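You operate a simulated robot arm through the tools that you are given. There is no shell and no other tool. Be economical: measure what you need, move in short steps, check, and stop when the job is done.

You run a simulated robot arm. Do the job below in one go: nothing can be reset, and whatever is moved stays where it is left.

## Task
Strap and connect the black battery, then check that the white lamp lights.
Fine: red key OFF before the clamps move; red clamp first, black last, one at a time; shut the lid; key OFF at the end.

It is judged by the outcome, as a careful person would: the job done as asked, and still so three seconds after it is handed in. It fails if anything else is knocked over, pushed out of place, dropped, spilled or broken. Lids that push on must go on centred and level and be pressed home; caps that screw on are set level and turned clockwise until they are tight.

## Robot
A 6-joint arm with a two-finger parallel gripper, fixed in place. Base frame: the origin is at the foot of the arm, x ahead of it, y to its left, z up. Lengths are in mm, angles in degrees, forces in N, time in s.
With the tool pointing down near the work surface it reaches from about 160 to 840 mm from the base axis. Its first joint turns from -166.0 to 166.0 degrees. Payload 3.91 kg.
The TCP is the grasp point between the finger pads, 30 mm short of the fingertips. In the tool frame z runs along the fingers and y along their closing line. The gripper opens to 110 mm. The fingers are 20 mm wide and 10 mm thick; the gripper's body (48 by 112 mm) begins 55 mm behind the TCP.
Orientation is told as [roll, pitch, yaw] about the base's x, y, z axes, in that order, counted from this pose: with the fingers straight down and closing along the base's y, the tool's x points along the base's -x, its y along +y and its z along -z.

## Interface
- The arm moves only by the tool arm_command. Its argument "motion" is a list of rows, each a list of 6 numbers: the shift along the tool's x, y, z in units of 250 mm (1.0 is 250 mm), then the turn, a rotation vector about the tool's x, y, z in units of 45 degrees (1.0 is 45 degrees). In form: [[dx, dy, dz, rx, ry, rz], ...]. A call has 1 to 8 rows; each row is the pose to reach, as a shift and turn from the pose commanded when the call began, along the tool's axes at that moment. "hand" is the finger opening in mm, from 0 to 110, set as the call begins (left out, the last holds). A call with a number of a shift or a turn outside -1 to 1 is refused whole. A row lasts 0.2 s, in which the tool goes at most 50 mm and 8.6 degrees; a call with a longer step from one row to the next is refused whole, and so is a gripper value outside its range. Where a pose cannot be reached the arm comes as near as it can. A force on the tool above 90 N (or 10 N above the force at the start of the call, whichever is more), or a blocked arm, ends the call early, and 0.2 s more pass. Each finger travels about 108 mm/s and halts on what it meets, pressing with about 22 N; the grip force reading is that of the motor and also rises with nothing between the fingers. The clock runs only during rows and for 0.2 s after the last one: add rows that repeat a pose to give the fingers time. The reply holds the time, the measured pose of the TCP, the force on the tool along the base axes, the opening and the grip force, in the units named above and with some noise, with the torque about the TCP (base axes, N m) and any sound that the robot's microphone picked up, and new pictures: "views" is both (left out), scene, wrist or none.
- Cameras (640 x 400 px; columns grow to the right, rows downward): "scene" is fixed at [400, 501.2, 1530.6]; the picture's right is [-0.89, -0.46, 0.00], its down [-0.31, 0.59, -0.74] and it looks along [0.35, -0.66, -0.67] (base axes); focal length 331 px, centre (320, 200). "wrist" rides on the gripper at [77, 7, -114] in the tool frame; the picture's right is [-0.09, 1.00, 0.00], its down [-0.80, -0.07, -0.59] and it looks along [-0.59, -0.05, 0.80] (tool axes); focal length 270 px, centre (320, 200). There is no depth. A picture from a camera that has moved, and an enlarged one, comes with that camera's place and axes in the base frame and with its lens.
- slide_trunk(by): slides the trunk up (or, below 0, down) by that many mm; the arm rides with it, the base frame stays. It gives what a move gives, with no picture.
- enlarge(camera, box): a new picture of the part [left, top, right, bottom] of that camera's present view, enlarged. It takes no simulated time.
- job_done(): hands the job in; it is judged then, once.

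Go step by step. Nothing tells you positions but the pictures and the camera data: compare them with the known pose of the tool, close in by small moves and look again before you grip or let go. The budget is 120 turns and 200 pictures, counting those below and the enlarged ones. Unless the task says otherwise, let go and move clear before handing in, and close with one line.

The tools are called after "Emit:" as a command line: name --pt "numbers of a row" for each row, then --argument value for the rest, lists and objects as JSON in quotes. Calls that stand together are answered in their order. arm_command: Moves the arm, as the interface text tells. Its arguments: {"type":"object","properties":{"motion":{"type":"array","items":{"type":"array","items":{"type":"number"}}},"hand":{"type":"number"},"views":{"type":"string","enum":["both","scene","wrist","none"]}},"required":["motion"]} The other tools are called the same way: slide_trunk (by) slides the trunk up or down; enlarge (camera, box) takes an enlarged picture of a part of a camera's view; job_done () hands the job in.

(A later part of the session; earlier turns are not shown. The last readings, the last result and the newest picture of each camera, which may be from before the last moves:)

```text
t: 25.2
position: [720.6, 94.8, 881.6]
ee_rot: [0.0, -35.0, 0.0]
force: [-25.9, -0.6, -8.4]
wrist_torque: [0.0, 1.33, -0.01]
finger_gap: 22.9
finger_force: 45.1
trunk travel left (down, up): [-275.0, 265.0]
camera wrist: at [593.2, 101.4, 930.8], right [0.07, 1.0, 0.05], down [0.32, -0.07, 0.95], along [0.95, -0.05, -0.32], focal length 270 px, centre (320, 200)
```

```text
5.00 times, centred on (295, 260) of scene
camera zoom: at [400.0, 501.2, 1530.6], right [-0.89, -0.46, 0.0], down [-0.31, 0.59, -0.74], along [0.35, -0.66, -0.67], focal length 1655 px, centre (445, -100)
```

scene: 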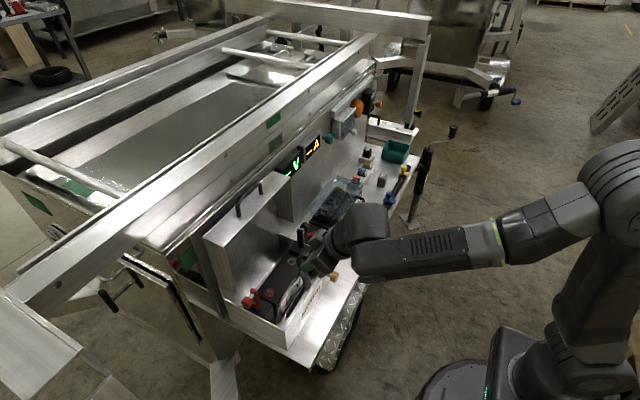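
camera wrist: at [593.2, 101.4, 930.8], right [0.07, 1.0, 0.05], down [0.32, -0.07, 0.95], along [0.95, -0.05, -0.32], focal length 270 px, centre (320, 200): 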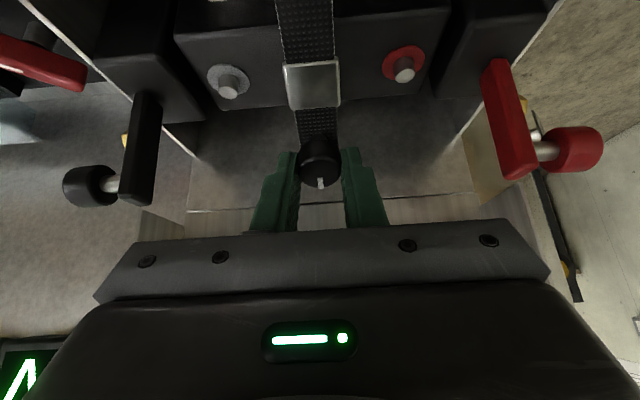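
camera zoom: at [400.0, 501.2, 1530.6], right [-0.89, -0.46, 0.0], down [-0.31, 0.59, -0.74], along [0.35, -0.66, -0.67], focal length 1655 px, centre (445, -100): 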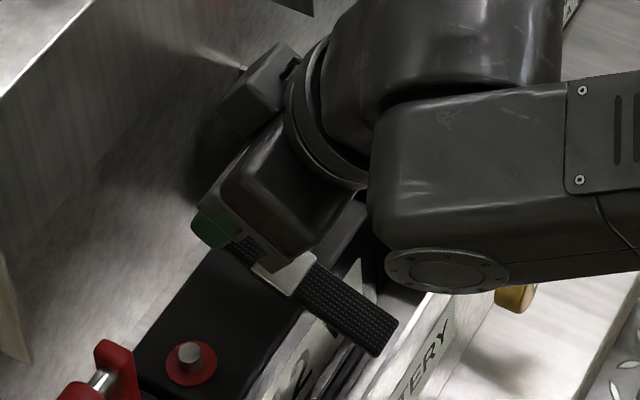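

Emit:
arm_command --pt "0.016 0 0.072 0 0 0" --pt "0.031 0 0.149 0 0 0" --pt "0.031 0 0.149 0 0 0" --views "wrist"

Emit:
enlarge --camera "scene" --box '[250, 230, 340, 310]'

```text
t: 26.0
position: [737.5, 95.1, 848.6]
ee_rot: [0.1, -35.1, -0.1]
force: [-14.2, -2.1, 0.2]
wrist_torque: [-0.02, 0.73, -0.03]
finger_gap: 22.9
finger_force: 45.0
trunk travel left (down, up): [-275.0, 265.0]
camera wrist: at [609.3, 101.3, 897.9], right [0.07, 1.0, 0.05], down [0.31, -0.07, 0.95], along [0.95, -0.05, -0.32], focal length 270 px, centre (320, 200)
```

wrist: 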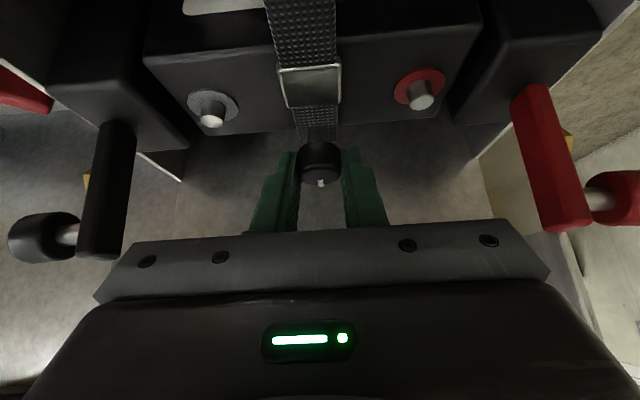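

```text
5.00 times, centred on (295, 270) of scene
camera zoom: at [400.0, 501.2, 1530.6], right [-0.89, -0.46, 0.0], down [-0.31, 0.59, -0.74], along [0.35, -0.66, -0.67], focal length 1655 px, centre (445, -150)
```

zoom: 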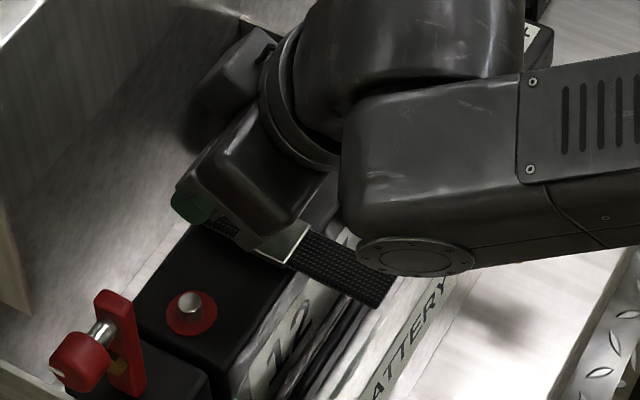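

Emit:
arm_command --pt "0.01 0 0.032 0 0 0" --pt "0.02 0 0.064 0 0 0" --pt "0.02 0 0.064 0 0 0" --views "wrist"

Emit:
enlarge --camera "wrist" --box '[220, 40, 420, 220]'

Emit:
enlarge --camera "scene" --box '[250, 230, 340, 310]'

```text
t: 26.8
position: [739.2, 95.1, 842.0]
ee_rot: [0.0, -35.8, 0.0]
force: [-38.0, -1.4, 50.2]
wrist_torque: [-0.07, 1.14, 0.04]
finger_gap: 22.6
finger_force: 45.6
trunk travel left (down, up): [-275.0, 265.0]
camera wrist: at [610.2, 101.0, 889.6], right [0.07, 1.0, 0.05], down [0.3, -0.07, 0.95], along [0.95, -0.05, -0.31], focal length 270 px, centre (320, 200)
```

wrist: 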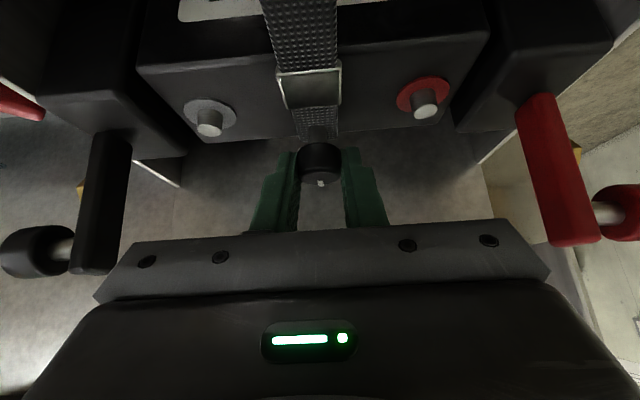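

```text
2.22 times, centred on (320, 130) of wrist
camera zoom: at [610.2, 101.0, 889.6], right [0.07, 1.0, 0.05], down [0.3, -0.07, 0.95], along [0.95, -0.05, -0.31], focal length 601 px, centre (320, 356)
```

zoom: 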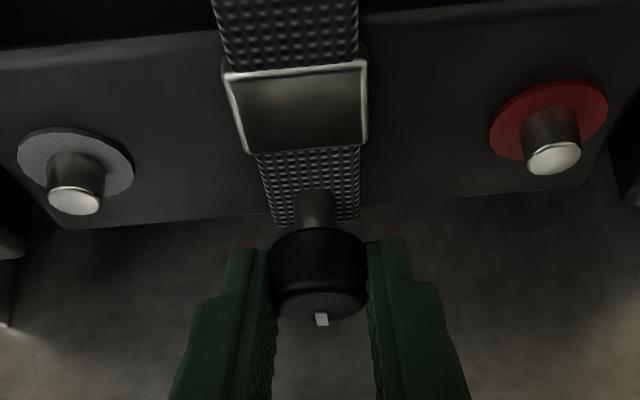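

```text
5.00 times, centred on (295, 270) of scene
camera zoom: at [400.0, 501.2, 1530.6], right [-0.89, -0.46, 0.0], down [-0.31, 0.59, -0.74], along [0.35, -0.66, -0.67], focal length 1655 px, centre (445, -150)
```

zoom: 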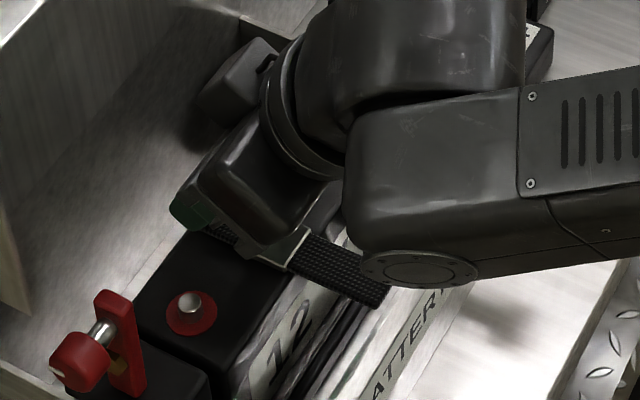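

Contact force rose to about 50 N: the strap is down on the battery. I'll release the pressure, let go and back off to look.

Emit:
arm_command --pt "-0.01 0 -0.04 0 0 0" --pt "-0.01 0 -0.04 0 0 0" --views "none"

Emit:
arm_command --pt "0 0 0 0 0 0" --pt "0 0 0 0 0 0" --pt "0 0 -0.1 0 0 0" --pt "0 0 -0.3 0 0 0" --pt "0 0 -0.45 0 0 0" --hand 60 --views "both"

Emit:
enlarge --camera "scene" --box '[230, 220, 350, 320]'

Emit:
enlarge --camera "wrist" --box '[160, 20, 480, 240]'

```text
t: 27.4
position: [739.5, 95.5, 843.4]
ee_rot: [0.1, -35.3, 0.0]
force: [6.1, 2.9, 21.3]
wrist_torque: [0.07, -1.03, -0.01]
finger_gap: 22.8
finger_force: 44.9
trunk travel left (down, up): [-275.0, 265.0]
```

```text
t: 28.6
position: [673.7, 95.9, 935.4]
ee_rot: [0.1, -34.9, 0.0]
force: [0.9, -0.2, -0.2]
wrist_torque: [-0.03, -0.02, 0.0]
finger_gap: 60.3
finger_force: 0.0
trunk travel left (down, up): [-275.0, 265.0]
camera wrist: at [546.3, 101.7, 984.8], right [0.07, 1.0, 0.05], down [0.32, -0.07, 0.95], along [0.95, -0.05, -0.32], focal length 270 px, centre (320, 200)
```

scene: 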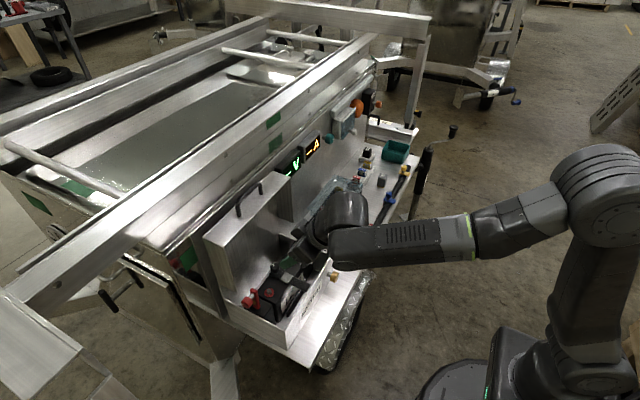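
wrist: 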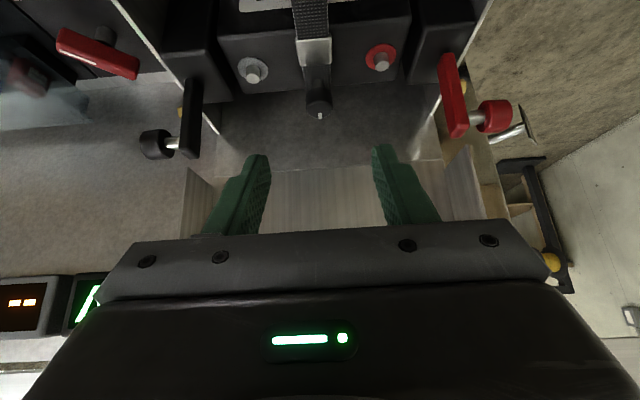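

```text
4.00 times, centred on (290, 270) of scene
camera zoom: at [400.0, 501.2, 1530.6], right [-0.89, -0.46, 0.0], down [-0.31, 0.59, -0.74], along [0.35, -0.66, -0.67], focal length 1324 px, centre (440, -80)
```

zoom: 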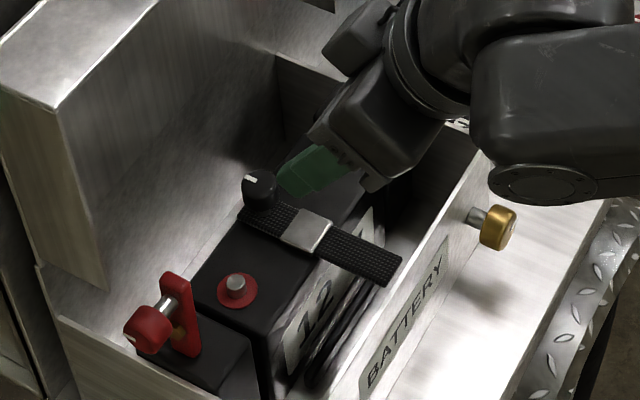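

```text
1.82 times, centred on (320, 130) of wrist
camera zoom: at [546.3, 101.7, 984.8], right [0.07, 1.0, 0.05], down [0.32, -0.07, 0.95], along [0.95, -0.05, -0.32], focal length 491 px, centre (320, 327)
```

zoom: 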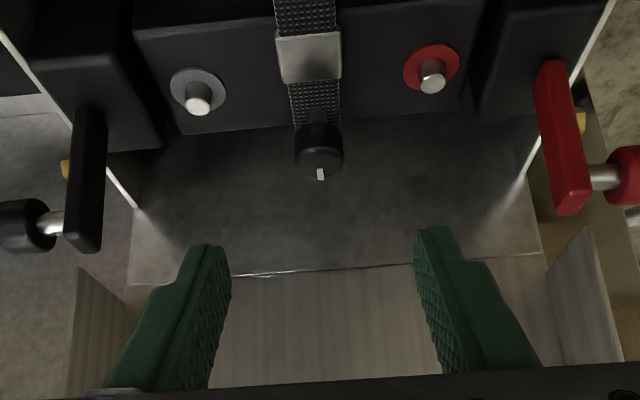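

The strap lies flat over the battery and stays there. The knob, at about (748, 95, 830), has an index mark, so I'll grip it from above and test whether it tightens clockwise.

Emit:
arm_command --pt "-0.04 -0.003 0.1 0 0.16 0" --pt "-0.077 -0.003 0.225 0 0.333 0" --pt "-0.077 -0.003 0.225 0 0.333 0" --hand 60 --views "none"

Emit:
arm_command --pt "0 0 0.12 0 0 0" --pt "0 0 0.24 0 0 0" --pt "0 0 0.24 0 0 0" --views "wrist"

Emit:
enlarge --camera "wrist" --box '[220, 60, 420, 220]'

```text
t: 29.4
position: [723.9, 94.6, 900.5]
ee_rot: [0.0, -19.9, 0.0]
force: [-0.1, 0.0, 0.2]
wrist_torque: [0.03, 0.01, 0.02]
finger_gap: 59.8
finger_force: 0.0
trunk travel left (down, up): [-275.0, 265.0]
```

```text
t: 30.2
position: [742.2, 93.4, 843.3]
ee_rot: [-0.1, -19.9, 0.0]
force: [0.5, 0.2, 0.2]
wrist_torque: [-0.01, 0.04, 0.0]
finger_gap: 60.2
finger_force: 0.0
trunk travel left (down, up): [-275.0, 265.0]
camera wrist: at [633.2, 99.3, 923.7], right [0.08, 1.0, 0.03], down [0.55, -0.07, 0.83], along [0.83, -0.05, -0.55], focal length 270 px, centre (320, 200)
```

wrist: 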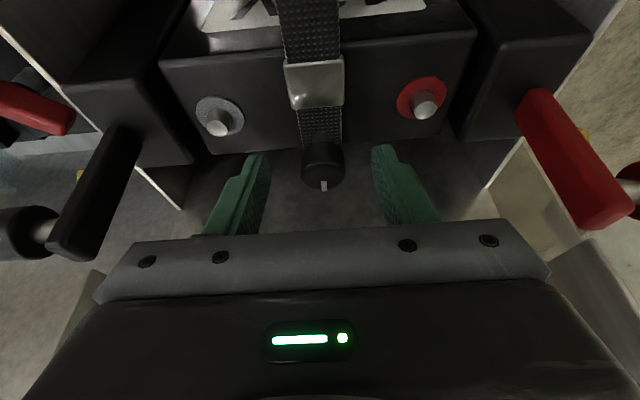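

```text
2.50 times, centred on (320, 140) of wrist
camera zoom: at [633.2, 99.3, 923.7], right [0.08, 1.0, 0.03], down [0.55, -0.07, 0.83], along [0.83, -0.05, -0.55], focal length 676 px, centre (320, 350)
```

zoom: 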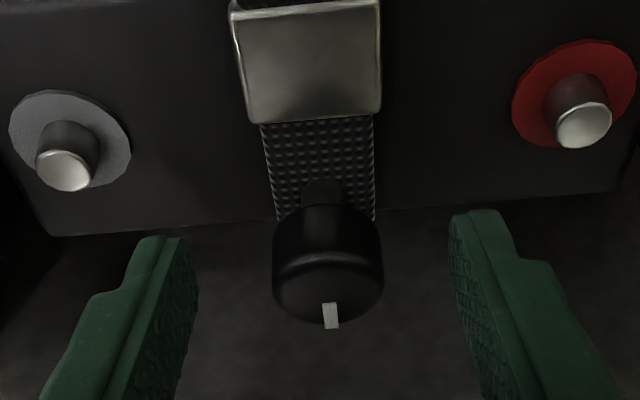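

Emit:
arm_command --pt "0 0.005 0 0 0 0" --pt "0 0.005 0 0 0 0" --pt "0 0.005 0 0 0 0" --hand 10 --views "none"

Emit:
arm_command --pt "0 0.0 0 0.058 0 0.16" --pt "0 0.0 0 0.116 0 0.32" --pt "0 0.0 0 0.174 0 0.48" --pt "0 0.0 0 0.232 0 0.64" --pt "0 0.0 0 0.29 0 0.8" --views "wrist"

Emit:
enlarge --camera "wrist" --box '[220, 60, 420, 220]'

```text
t: 31.0
position: [743.0, 94.5, 843.6]
ee_rot: [-0.1, -20.0, 0.0]
force: [-0.3, 1.8, 1.9]
wrist_torque: [0.05, 0.02, 0.02]
finger_gap: 22.7
finger_force: 45.0
trunk travel left (down, up): [-275.0, 265.0]
```

```text
t: 32.2
position: [743.1, 95.1, 842.4]
ee_rot: [0.1, -20.0, -38.5]
force: [1.9, -0.1, 3.5]
wrist_torque: [-0.11, -0.02, 0.4]
finger_gap: 22.7
finger_force: 45.2
trunk travel left (down, up): [-275.0, 265.0]
camera wrist: at [660.5, 169.6, 923.5], right [0.68, 0.73, 0.03], down [0.38, -0.4, 0.83], along [0.62, -0.56, -0.55], focal length 270 px, centre (320, 200)
```

wrist: 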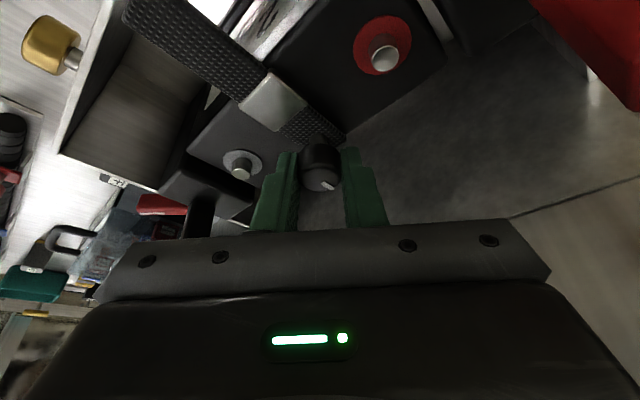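

```text
2.50 times, centred on (320, 140) of wrist
camera zoom: at [660.5, 169.6, 923.5], right [0.68, 0.73, 0.03], down [0.38, -0.4, 0.83], along [0.62, -0.56, -0.55], focal length 676 px, centre (320, 350)
```

zoom: 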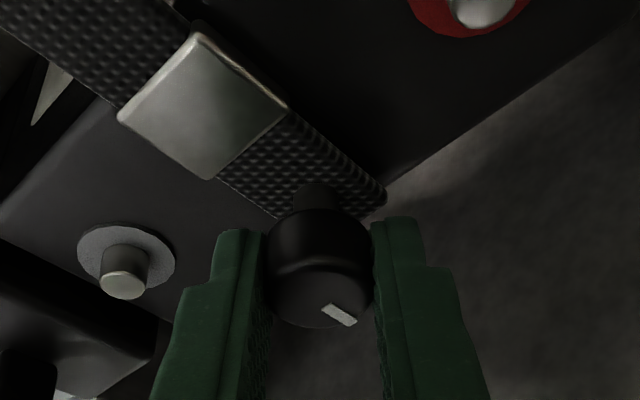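

The knob did not turn; its mark stayed put at 0.4 N·m. It is a fixed handle, so the strap is done. I'll turn back, release and move to the red clamp.

Emit:
arm_command --pt "0 0 0 0 0 0" --pt "0 0 0 0 0 0" --pt "0 0 -0.1 0 0 0" --pt "0 0 -0.26 0 0 0" --pt "0 0 -0.42 0 0 0" --hand 60 --views "none"

Emit:
arm_command --pt "0 0 0 -0.058 0 -0.16" --pt "0 0.0 0 -0.116 0 -0.32" --pt "0 0.0 0 -0.174 0 -0.48" --pt "0 0.0 0 -0.232 0 -0.64" --pt "0 0.0 0 -0.29 0 -0.8" --pt "0 0.0 0 -0.29 0 -0.8" --views "wrist"

Emit:
enlarge --camera "wrist" --box '[120, 0, 520, 240]'

Emit:
enlarge --camera "scene" --box '[220, 230, 340, 330]'

```text
t: 33.4
position: [714.5, 117.8, 942.3]
ee_rot: [0.1, -20.0, -38.3]
force: [0.2, 0.4, 0.3]
wrist_torque: [0.01, 0.0, 0.03]
finger_gap: 60.0
finger_force: 0.1
trunk travel left (down, up): [-275.0, 265.0]
```

```text
t: 34.8
position: [715.5, 117.3, 941.6]
ee_rot: [0.0, -20.1, 0.0]
force: [0.8, 0.3, 0.8]
wrist_torque: [-0.01, 0.01, 0.01]
finger_gap: 60.0
finger_force: 0.1
trunk travel left (down, up): [-275.0, 265.0]
camera wrist: at [603.8, 123.8, 1021.5], right [0.08, 1.0, 0.03], down [0.55, -0.07, 0.83], along [0.83, -0.05, -0.55], focal length 270 px, centre (320, 200)
```

wrist: 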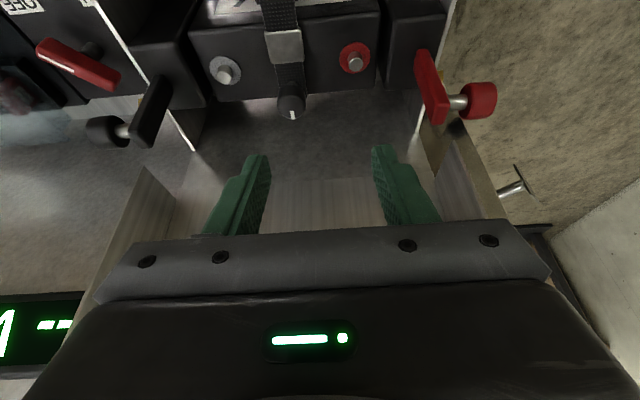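

```text
1.60 times, centred on (320, 120) of wrist
camera zoom: at [603.8, 123.8, 1021.5], right [0.08, 1.0, 0.03], down [0.55, -0.07, 0.83], along [0.83, -0.05, -0.55], focal length 432 px, centre (320, 328)
```

zoom: 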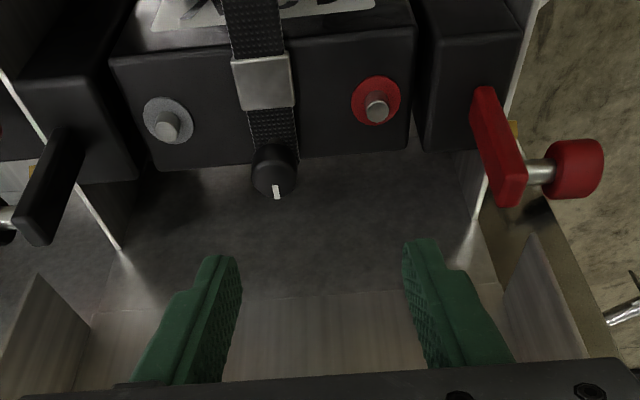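

```text
4.00 times, centred on (280, 280) of scene
camera zoom: at [400.0, 501.2, 1530.6], right [-0.89, -0.46, 0.0], down [-0.31, 0.59, -0.74], along [0.35, -0.66, -0.67], focal length 1324 px, centre (480, -120)
```

zoom: 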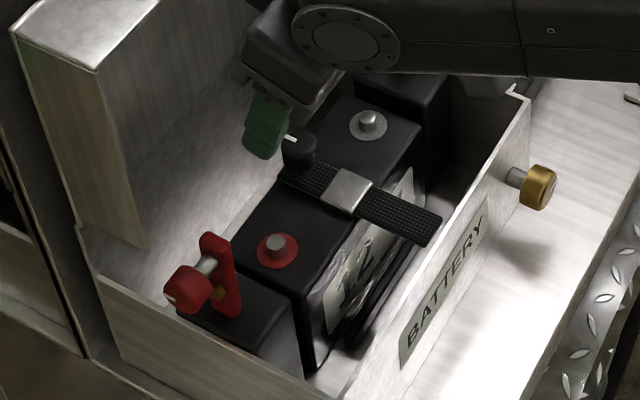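

The red lever is upright at (729, 198, 880) with its knob pointing out to (728, 228, 870), and the red terminal is at (728, 153, 810). The lid flange leaves no room to grip the knob, so I'll push the knob inwards with closed fingers from outside.

Emit:
arm_command --pt "0 0.16 -0.02 0 -0.11 0" --pt "0 0.32 -0.02 0 -0.222 0" --pt "0 0.48 -0.02 0 -0.222 0" --pt "0 0.58 -0.02 0 -0.222 0" --hand 0 --views "none"

Emit:
arm_command --pt "0.05 0 0.1 0 0 0" --pt "0.1 0 0.2 0 0 0" --pt "0.1 0 0.21 0 0 0" --views "both"

Emit:
enlarge --camera "scene" --box '[220, 230, 340, 330]'

Emit:
enlarge --camera "wrist" --box '[160, 0, 440, 220]'

```text
t: 35.8
position: [713.6, 262.6, 945.3]
ee_rot: [0.0, -30.0, 0.0]
force: [-1.2, -0.5, 0.4]
wrist_torque: [0.04, 0.01, 0.01]
finger_gap: 0.1
finger_force: 21.9
trunk travel left (down, up): [-275.0, 265.0]
```

```text
t: 36.6
position: [719.1, 262.9, 886.4]
ee_rot: [-0.1, -30.0, 0.0]
force: [0.9, 0.6, 0.1]
wrist_torque: [0.0, 0.03, 0.03]
finger_gap: 0.0
finger_force: 22.4
trunk travel left (down, up): [-275.0, 265.0]
camera wrist: at [596.2, 269.1, 947.5], right [0.08, 1.0, 0.04], down [0.4, -0.07, 0.92], along [0.91, -0.05, -0.4], focal length 270 px, centre (320, 200)
```

scene: 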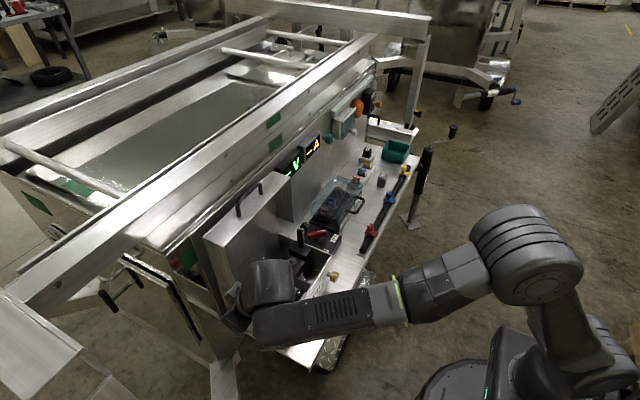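
wrist: 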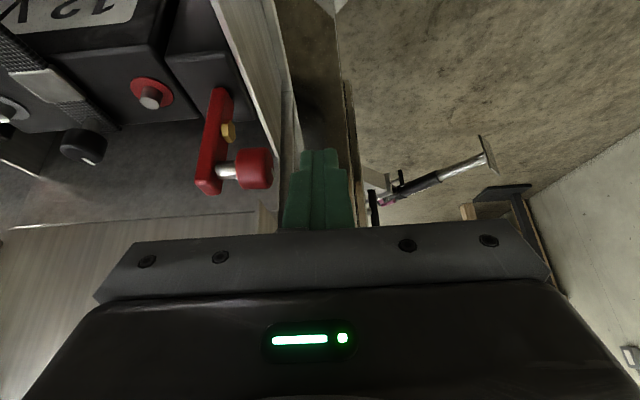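

```text
4.00 times, centred on (280, 280) of scene
camera zoom: at [400.0, 501.2, 1530.6], right [-0.89, -0.46, 0.0], down [-0.31, 0.59, -0.74], along [0.35, -0.66, -0.67], focal length 1324 px, centre (480, -120)
```

zoom: 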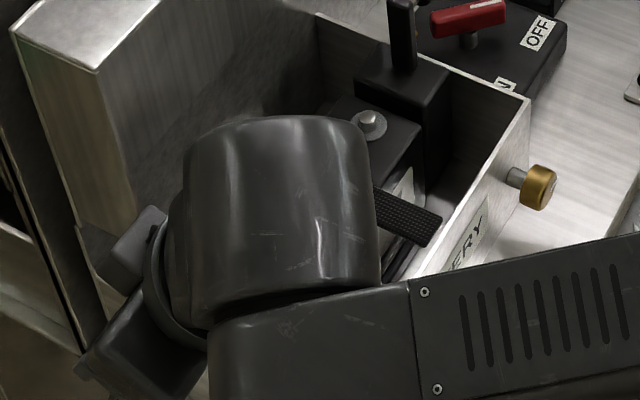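

```text
1.82 times, centred on (300, 110) of wrist
camera zoom: at [596.2, 269.1, 947.5], right [0.08, 1.0, 0.04], down [0.4, -0.07, 0.92], along [0.91, -0.05, -0.4], focal length 491 px, centre (356, 364)
```

zoom: 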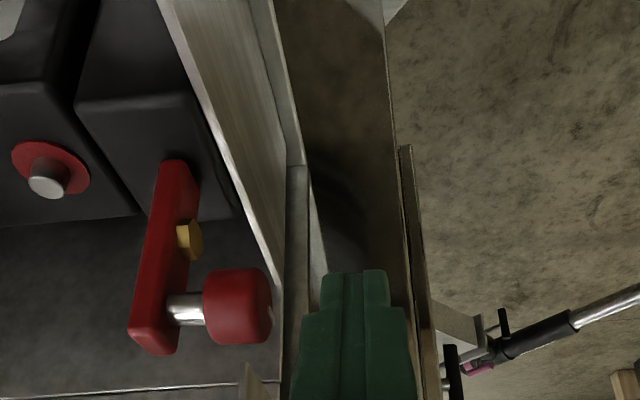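

The finger is aligned outside the red knob. I'll push inward.

Emit:
arm_command --pt "0 -0.07 0 0 0 0" --pt "0 -0.12 0 0 0 0" --pt "0 -0.17 0 0 0 0" --pt "0 -0.17 0 0 0 0" --views "wrist"

```text
t: 37.6
position: [718.9, 220.8, 885.9]
ee_rot: [0.0, -30.0, 0.0]
force: [0.8, 0.0, -0.7]
wrist_torque: [-0.01, -0.01, 0.02]
finger_gap: 0.2
finger_force: 22.1
trunk travel left (down, up): [-275.0, 265.0]
camera wrist: at [595.8, 226.6, 947.4], right [0.08, 1.0, 0.04], down [0.4, -0.07, 0.92], along [0.91, -0.05, -0.4], focal length 270 px, centre (320, 200)
```

wrist: 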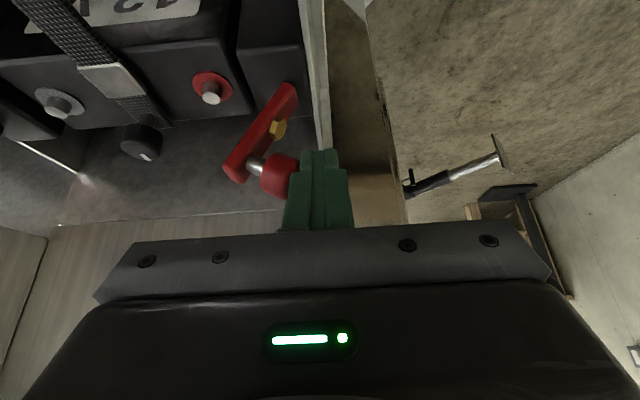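

It swings freely. I'll continue.

Emit:
arm_command --pt "0 -0.06 0 0 0 0" --pt "0 -0.12 0 0 0 0" --pt "0 -0.12 0 0 0 0" --views "wrist"

```text
t: 38.4
position: [719.4, 189.6, 887.5]
ee_rot: [0.0, -30.0, -0.1]
force: [0.8, 0.8, 0.7]
wrist_torque: [0.03, -0.02, -0.02]
finger_gap: 0.2
finger_force: 21.9
trunk travel left (down, up): [-275.0, 265.0]
camera wrist: at [595.5, 196.3, 947.5], right [0.08, 1.0, 0.04], down [0.4, -0.07, 0.92], along [0.92, -0.05, -0.4], focal length 270 px, centre (320, 200)
```

wrist: 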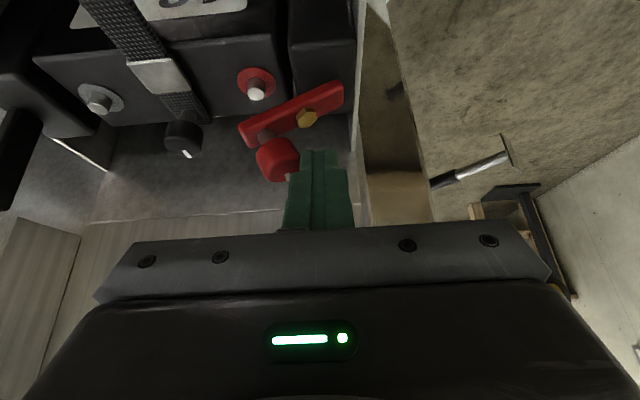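

Emit:
arm_command --pt "0 -0.04 0 0 0 0" --pt "0 -0.075 0 0 0 0" --pt "0 -0.075 0 0 0 0" --views "wrist"

Emit:
enlarge --camera "wrist" --box '[200, 20, 440, 200]'

```text
t: 39.2
position: [717.6, 171.1, 887.2]
ee_rot: [0.0, -29.9, 0.0]
force: [0.4, -0.3, 0.3]
wrist_torque: [0.03, 0.02, 0.01]
finger_gap: 0.1
finger_force: 21.6
trunk travel left (down, up): [-275.0, 265.0]
camera wrist: at [594.2, 178.1, 947.4], right [0.08, 1.0, 0.04], down [0.4, -0.07, 0.92], along [0.91, -0.05, -0.4], focal length 270 px, centre (320, 200)
```

wrist: 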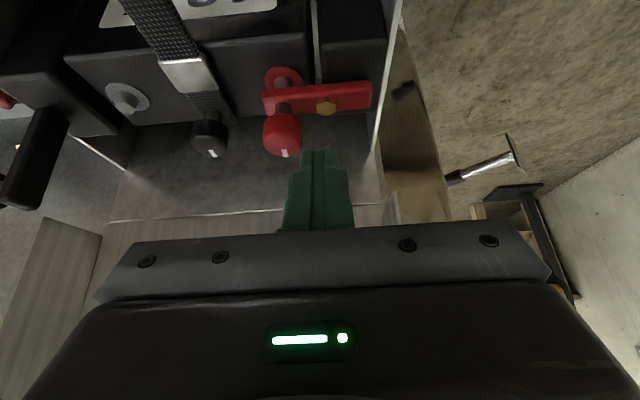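

```text
2.22 times, centred on (320, 110) of wrist
camera zoom: at [594.2, 178.1, 947.4], right [0.08, 1.0, 0.04], down [0.4, -0.07, 0.92], along [0.91, -0.05, -0.4], focal length 601 px, centre (320, 400)
```

zoom: 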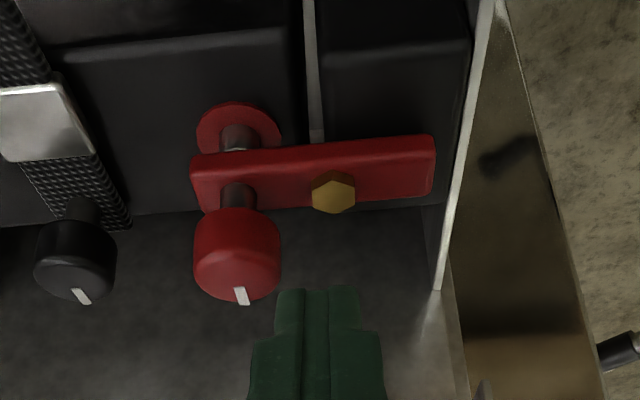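

The lever is almost down. I'll lift, move over the knob and press it home from above.

Emit:
arm_command --pt "-0.016 0 -0.06 0 0 0" --pt "-0.016 -0.084 -0.06 0 0 0" --pt "-0.006 -0.084 -0.01 0 0 0" --pt "0.002 -0.084 0.03 0 0 0" --pt "0.002 -0.084 0.03 0 0 0" --views "wrist"

```text
t: 40.4
position: [722.2, 150.9, 883.8]
ee_rot: [0.0, -30.2, -0.1]
force: [-2.3, -0.6, 9.2]
wrist_torque: [-0.01, 0.02, 0.03]
finger_gap: 0.2
finger_force: 22.0
trunk travel left (down, up): [-275.0, 265.0]
camera wrist: at [597.8, 157.2, 943.1], right [0.08, 1.0, 0.04], down [0.39, -0.07, 0.92], along [0.92, -0.05, -0.4], focal length 270 px, centre (320, 200)
```

wrist: 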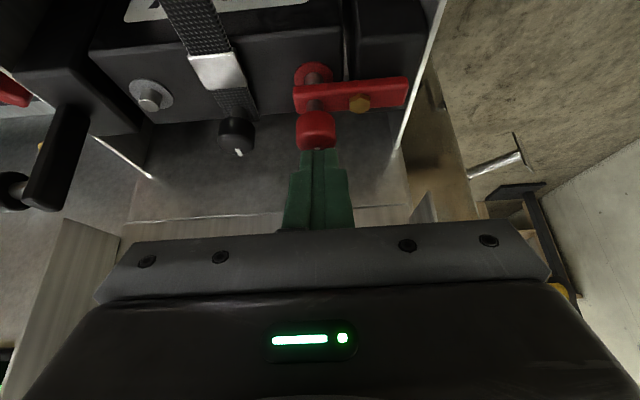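

Emit:
arm_command --pt "0.01 0 0.017 0 0 0" --pt "0.02 0 0.035 0 0 0" --pt "0.03 0 0.05 0 0 0" --pt "0.03 0 0.05 0 0 0" --views "wrist"

Emit:
enlarge --camera "wrist" --box '[200, 20, 440, 200]'

```text
t: 41.4
position: [720.8, 149.8, 880.8]
ee_rot: [0.4, -31.4, -0.2]
force: [1.7, -5.3, 67.6]
wrist_torque: [-0.18, -0.58, -0.36]
finger_gap: 0.0
finger_force: 21.9
trunk travel left (down, up): [-275.0, 265.0]
camera wrist: at [595.8, 155.7, 938.6], right [0.07, 1.0, 0.05], down [0.37, -0.08, 0.92], along [0.92, -0.05, -0.38], focal length 270 px, centre (320, 200)
```

wrist: 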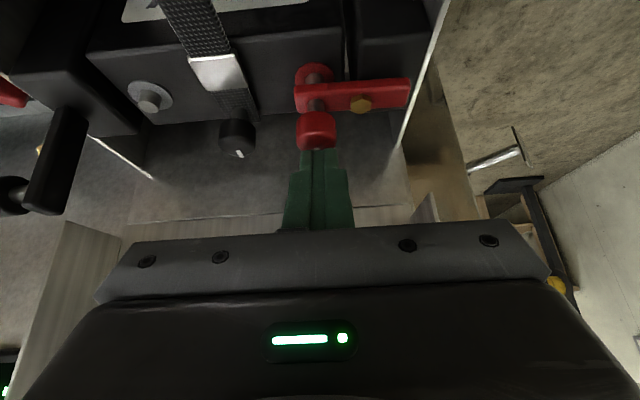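

```text
2.22 times, centred on (320, 110) of wrist
camera zoom: at [595.8, 155.7, 938.6], right [0.07, 1.0, 0.05], down [0.37, -0.08, 0.92], along [0.92, -0.05, -0.38], focal length 601 px, centre (320, 400)
```

zoom: 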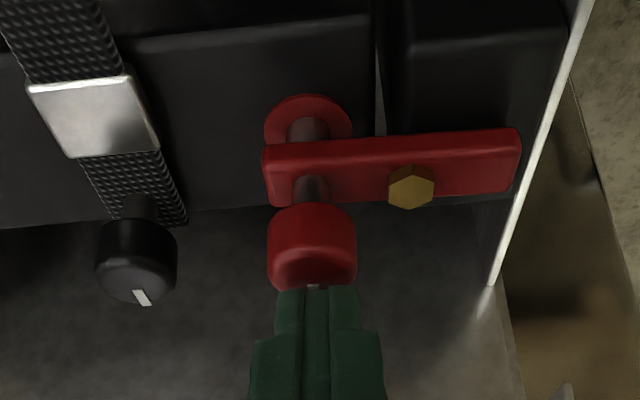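

The red clamp is seated: it held 67 N with no further travel. Next I'll lift, cross to the far side of the black clamp and check.

Emit:
arm_command --pt "-0.07 0 -0.12 0 0 0" --pt "-0.16 0 -0.27 0 0 0" --pt "-0.16 -0.18 -0.27 0 0 0" --pt "-0.16 -0.36 -0.27 0 0 0" --pt "-0.16 -0.54 -0.27 0 0 0" --pt "-0.16 -0.72 -0.27 0 0 0" --pt "-0.16 -0.88 -0.27 0 0 0" --views "both"

Emit:
enlarge --camera "wrist" --box '[250, 0, 570, 220]'

Emit:
enlarge --camera "scene" --box '[220, 220, 340, 330]'

```text
t: 43.0
position: [720.4, -69.1, 944.9]
ee_rot: [0.0, -30.1, 0.1]
force: [0.0, -0.3, -0.1]
wrist_torque: [-0.01, -0.01, 0.02]
finger_gap: 0.0
finger_force: 21.7
trunk travel left (down, up): [-275.0, 265.0]
camera wrist: at [597.6, -63.0, 1005.7], right [0.08, 1.0, 0.04], down [0.4, -0.07, 0.92], along [0.91, -0.05, -0.4], focal length 270 px, centre (320, 200)
```

scene: 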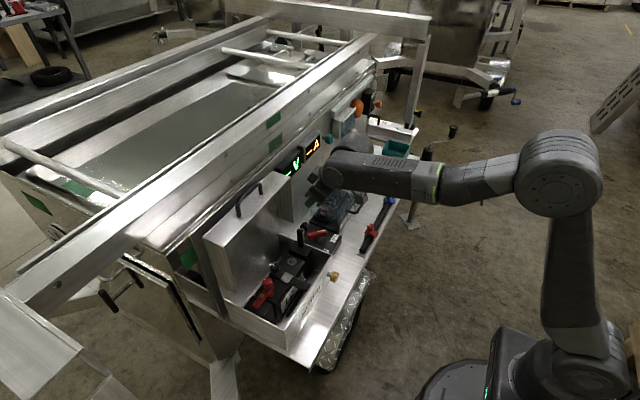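
wrist: 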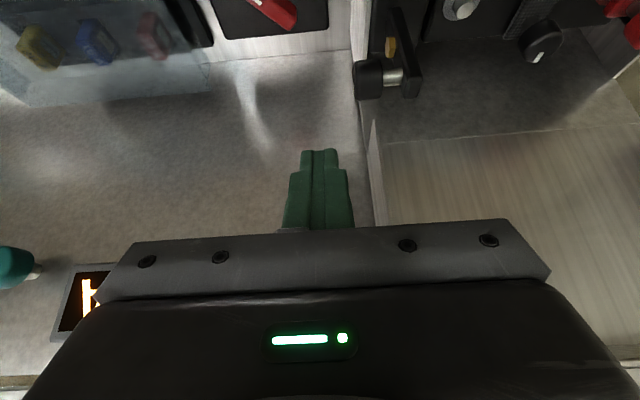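

```text
1.82 times, centred on (410, 110) of wrist
camera zoom: at [597.6, -63.0, 1005.7], right [0.08, 1.0, 0.04], down [0.4, -0.07, 0.92], along [0.91, -0.05, -0.4], focal length 491 px, centre (156, 364)
```

zoom: 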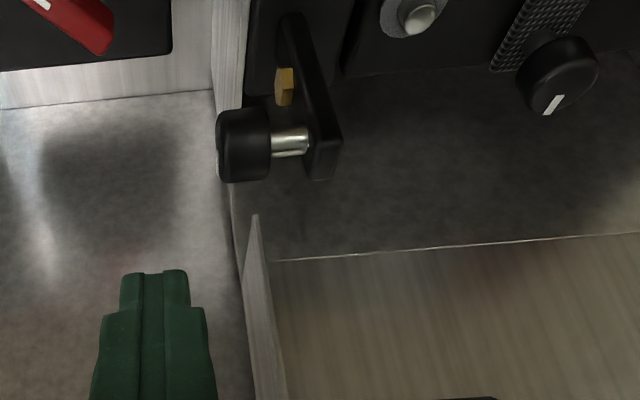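

```text
3.64 times, centred on (280, 275) of scene
camera zoom: at [400.0, 501.2, 1530.6], right [-0.89, -0.46, 0.0], down [-0.31, 0.59, -0.74], along [0.35, -0.66, -0.67], focal length 1204 px, centre (466, -73)
```

zoom: 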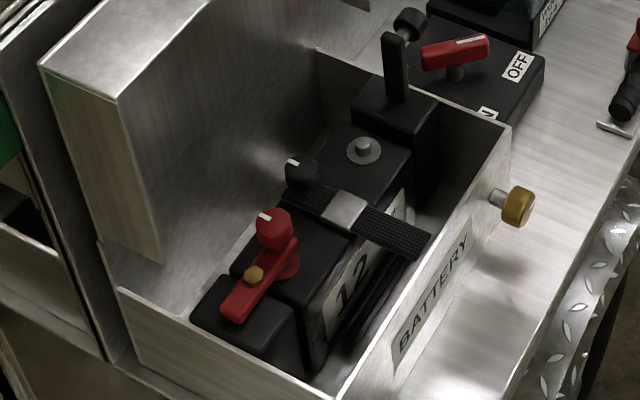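

The red lever sits on its post. The black knob is at (731, -35, 864), so I'll lower beside it and push it towards +y.

Emit:
arm_command --pt "0.058 0 0.1 0 0 0" --pt "0.116 0 0.2 0 0 0" --pt "0.116 0 0.2 0 0 0" --views "wrist"

Emit:
arm_command --pt "0 0.06 0 0 0 0" --pt "0 0.12 0 0 0 0" --pt "0 0.17 0 0 0 0" --pt "0 0.22 0 0 0 0" --pt "0 0.22 0 0 0 0" --views "wrist"

```text
t: 43.8
position: [722.0, -70.2, 888.1]
ee_rot: [0.0, -29.9, 0.0]
force: [0.6, 0.1, -0.4]
wrist_torque: [0.04, 0.0, 0.01]
finger_gap: 0.1
finger_force: 22.2
trunk travel left (down, up): [-275.0, 265.0]
camera wrist: at [598.1, -63.9, 947.5], right [0.08, 1.0, 0.04], down [0.4, -0.07, 0.92], along [0.91, -0.05, -0.4], focal length 270 px, centre (320, 200)
```

wrist: 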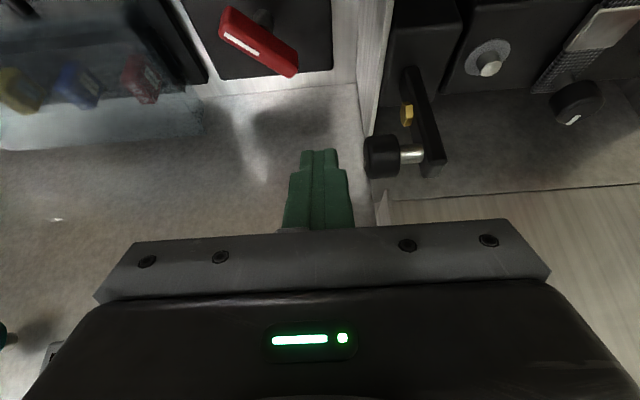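

```text
t: 45.0
position: [722.3, -14.3, 887.6]
ee_rot: [0.0, -30.0, -0.1]
force: [-0.2, 0.2, 0.0]
wrist_torque: [0.02, 0.0, -0.02]
finger_gap: 0.1
finger_force: 22.2
trunk travel left (down, up): [-275.0, 265.0]
camera wrist: at [599.1, -7.9, 948.1], right [0.08, 1.0, 0.04], down [0.4, -0.07, 0.92], along [0.91, -0.05, -0.4], focal length 270 px, centre (320, 200)
```

wrist: 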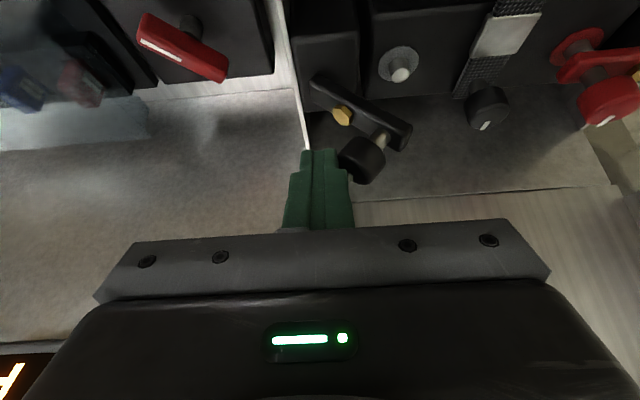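

Emit:
arm_command --pt "0 0.06 0 0 0 0" --pt "0 0.11 0 0 0 0" --pt "0 0.15 0 0 0 0" --pt "0 0.15 0 0 0 0" --views "wrist"

Emit:
enlarge --camera "wrist" --box '[200, 20, 440, 200]'

```text
t: 46.0
position: [723.1, 23.2, 886.4]
ee_rot: [-0.1, -30.1, -0.1]
force: [-0.4, -0.6, 0.2]
wrist_torque: [0.0, 0.0, -0.01]
finger_gap: 0.0
finger_force: 22.0
trunk travel left (down, up): [-275.0, 265.0]
camera wrist: at [599.3, 29.5, 946.3], right [0.08, 1.0, 0.04], down [0.4, -0.07, 0.92], along [0.91, -0.05, -0.4], focal length 270 px, centre (320, 200)
```

wrist: 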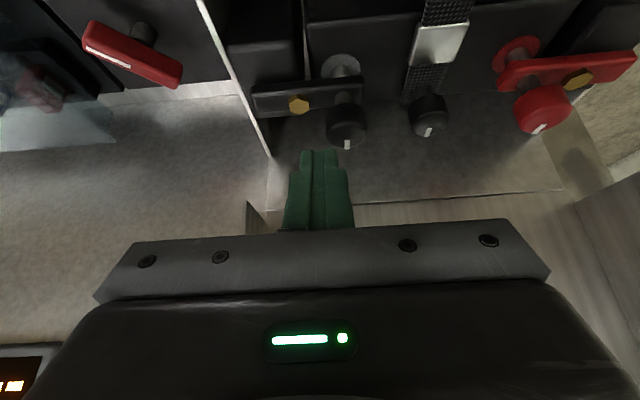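

```text
2.22 times, centred on (320, 110) of wrist
camera zoom: at [599.3, 29.5, 946.3], right [0.08, 1.0, 0.04], down [0.4, -0.07, 0.92], along [0.91, -0.05, -0.4], focal length 601 px, centre (320, 400)
```

zoom: 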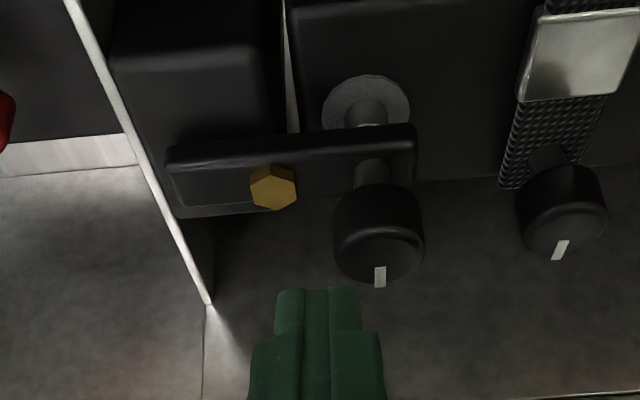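

Emit:
arm_command --pt "-0.016 0 -0.06 0 0 0" --pt "-0.016 0.07 -0.06 0 0 0" --pt "-0.006 0.07 -0.01 0 0 0" --pt "0.002 0.07 0.03 0 0 0" --pt "0.012 0.07 0.05 0 0 0" --pt "0.022 0.07 0.068 0 0 0" --pt "0.028 0.07 0.078 0 0 0" --views "wrist"

```text
t: 47.6
position: [725.1, 41.1, 881.6]
ee_rot: [0.0, -31.5, 0.0]
force: [0.3, 2.8, 65.9]
wrist_torque: [-0.02, -0.52, -0.53]
finger_gap: 0.0
finger_force: 22.1
trunk travel left (down, up): [-275.0, 265.0]
camera wrist: at [599.8, 46.9, 938.1], right [0.07, 1.0, 0.05], down [0.37, -0.07, 0.93], along [0.92, -0.05, -0.38], focal length 270 px, centre (320, 200)
```

wrist: 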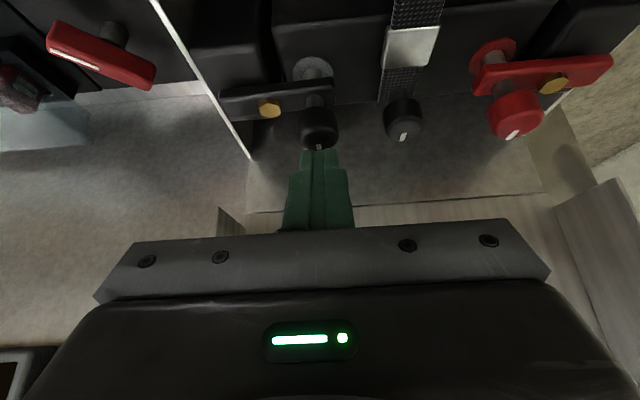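

The black clamp is seated at the same height as the red one. I'll lift clear and back off to check everything and look at the lid handle.

Emit:
arm_command --pt "-0.07 0 -0.12 0 0 0" --pt "-0.16 0 -0.27 0 0 0" --pt "-0.1 0.1 -0.4 0 0 0" --pt "-0.02 0.2 -0.5 0 0 0" --pt "0.05 0.24 -0.62 0 0 0" --pt "0.12 0.24 -0.75 0 0 0" --views "both"

Emit:
enlarge --camera "scene" --box '[190, 160, 340, 330]'

Emit:
enlarge --camera "wrist" --box '[160, 0, 480, 240]'

```text
t: 49.0
position: [603.1, 99.6, 1013.7]
ee_rot: [0.0, -29.9, 0.1]
force: [-0.1, 0.0, 0.6]
wrist_torque: [0.03, 0.03, 0.0]
finger_gap: 0.1
finger_force: 22.5
trunk travel left (down, up): [-275.0, 265.0]
camera wrist: at [481.0, 107.0, 1073.4], right [0.08, 1.0, 0.04], down [0.4, -0.07, 0.92], along [0.91, -0.05, -0.4], focal length 270 px, centre (320, 200)
```

scene: 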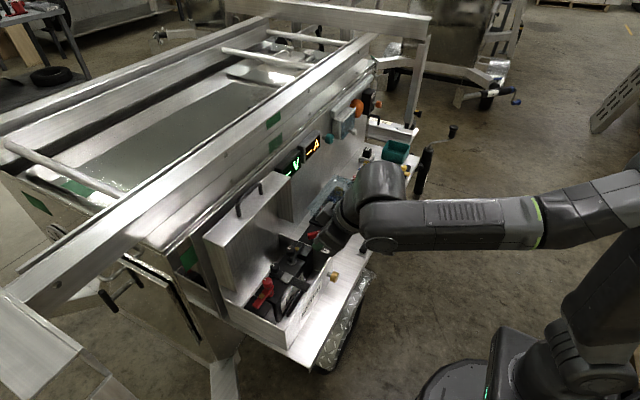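
wrist: 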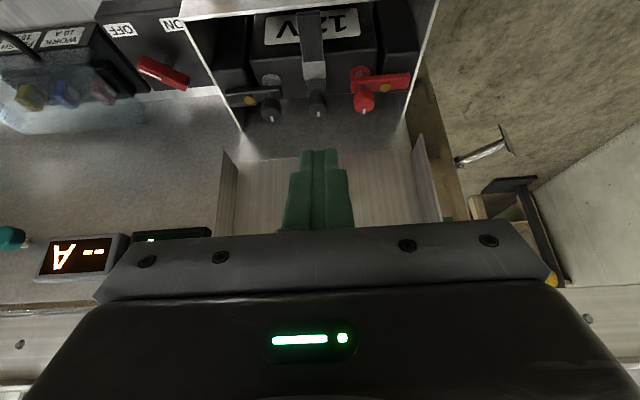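

```text
2.35 times, centred on (265, 245) of scene
camera zoom: at [400.0, 501.2, 1530.6], right [-0.89, -0.46, 0.0], down [-0.31, 0.59, -0.74], along [0.35, -0.66, -0.67], focal length 779 px, centre (449, 94)
```

zoom: 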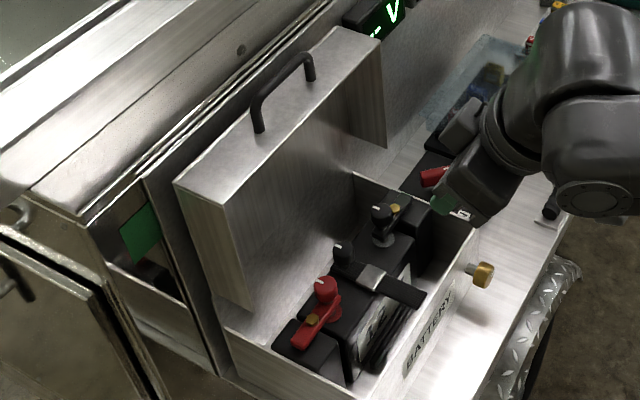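

```text
1.67 times, centred on (320, 120) of wrist
camera zoom: at [481.0, 107.0, 1073.4], right [0.08, 1.0, 0.04], down [0.4, -0.07, 0.92], along [0.91, -0.05, -0.4], focal length 450 px, centre (320, 333)
```

zoom: 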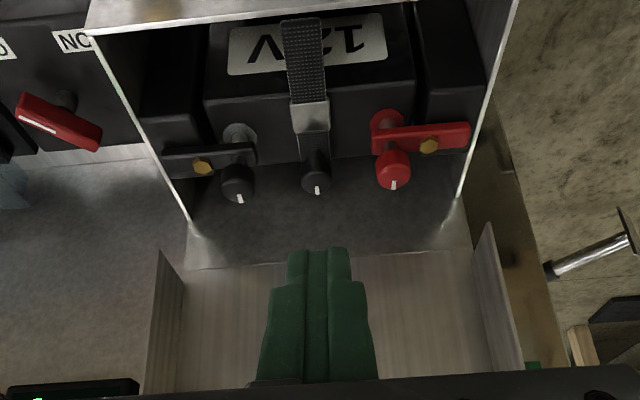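

All three arms are down and the key is OFF. The lid handle is at about (789, 95, 1068) with its bar along y. I'll orient the gripper at 45°, closing in the x–z plane, so I can hold the bar and swing the lid down.

Emit:
arm_command --pt "-0.08 -0.018 -0.12 0 -0.11 0" --pt "-0.16 -0.018 -0.24 0 -0.22 0" --pt "-0.236 -0.018 -0.353 0 -0.333 0" --hand 40 --views "none"

Emit:
arm_command --pt "0 0 0 0 0 -0.17" --pt "0 0 0 0 0 -0.34" --pt "0 0 0 0 0 -0.51" --pt "0 0 0 0 0 -0.68" --pt "0 0 0 0 0 -0.85" --pt "0 0 0 0 0 -1.0" --views "none"

Emit:
arm_command --pt "0 0 0 0 0 -0.17" --pt "0 0 0 0 0 -0.34" --pt "0 0 0 0 0 -0.51" --pt "0 0 0 0 0 -0.68" --pt "0 0 0 0 0 -0.85" --pt "0 0 0 0 0 -1.0" --pt "0 0 0 0 0 -1.0" --views "both"

```text
t: 49.8
position: [611.0, 94.4, 1120.1]
ee_rot: [0.1, -45.1, -0.1]
force: [0.0, -0.3, -0.3]
wrist_torque: [0.01, 0.0, 0.02]
finger_gap: 39.8
finger_force: 0.0
trunk travel left (down, up): [-275.0, 265.0]
```

```text
t: 51.2
position: [613.2, 95.1, 1120.1]
ee_rot: [-35.3, -29.9, 54.9]
force: [0.2, -0.6, 1.0]
wrist_torque: [0.0, -0.02, 0.0]
finger_gap: 39.8
finger_force: 0.1
trunk travel left (down, up): [-275.0, 265.0]
```

```text
t: 52.8
position: [611.4, 96.2, 1119.6]
ee_rot: [-45.1, 0.1, 90.0]
force: [0.0, 0.0, 0.8]
wrist_torque: [0.01, 0.04, 0.0]
finger_gap: 40.0
finger_force: 0.0
trunk travel left (down, up): [-275.0, 265.0]
camera wrist: at [527.3, 18.5, 1195.6], right [-0.7, 0.09, -0.7], down [-0.37, 0.8, 0.47], along [0.61, 0.59, -0.53], focal length 270 px, centre (320, 200)
```

scene: 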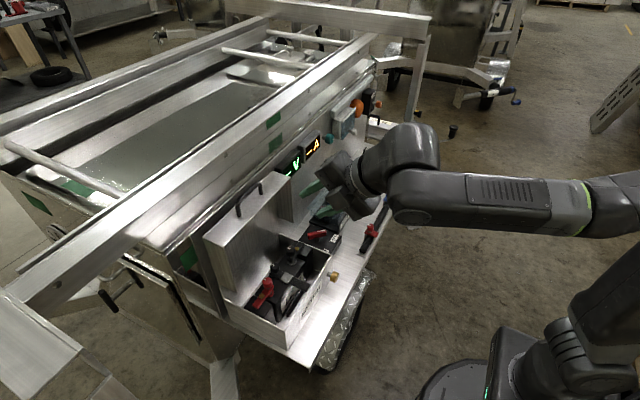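
wrist: 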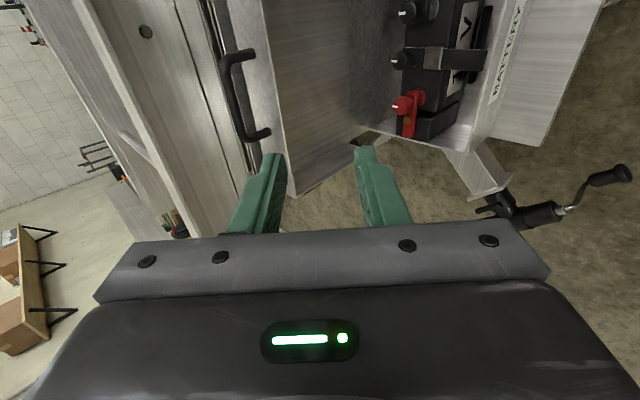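

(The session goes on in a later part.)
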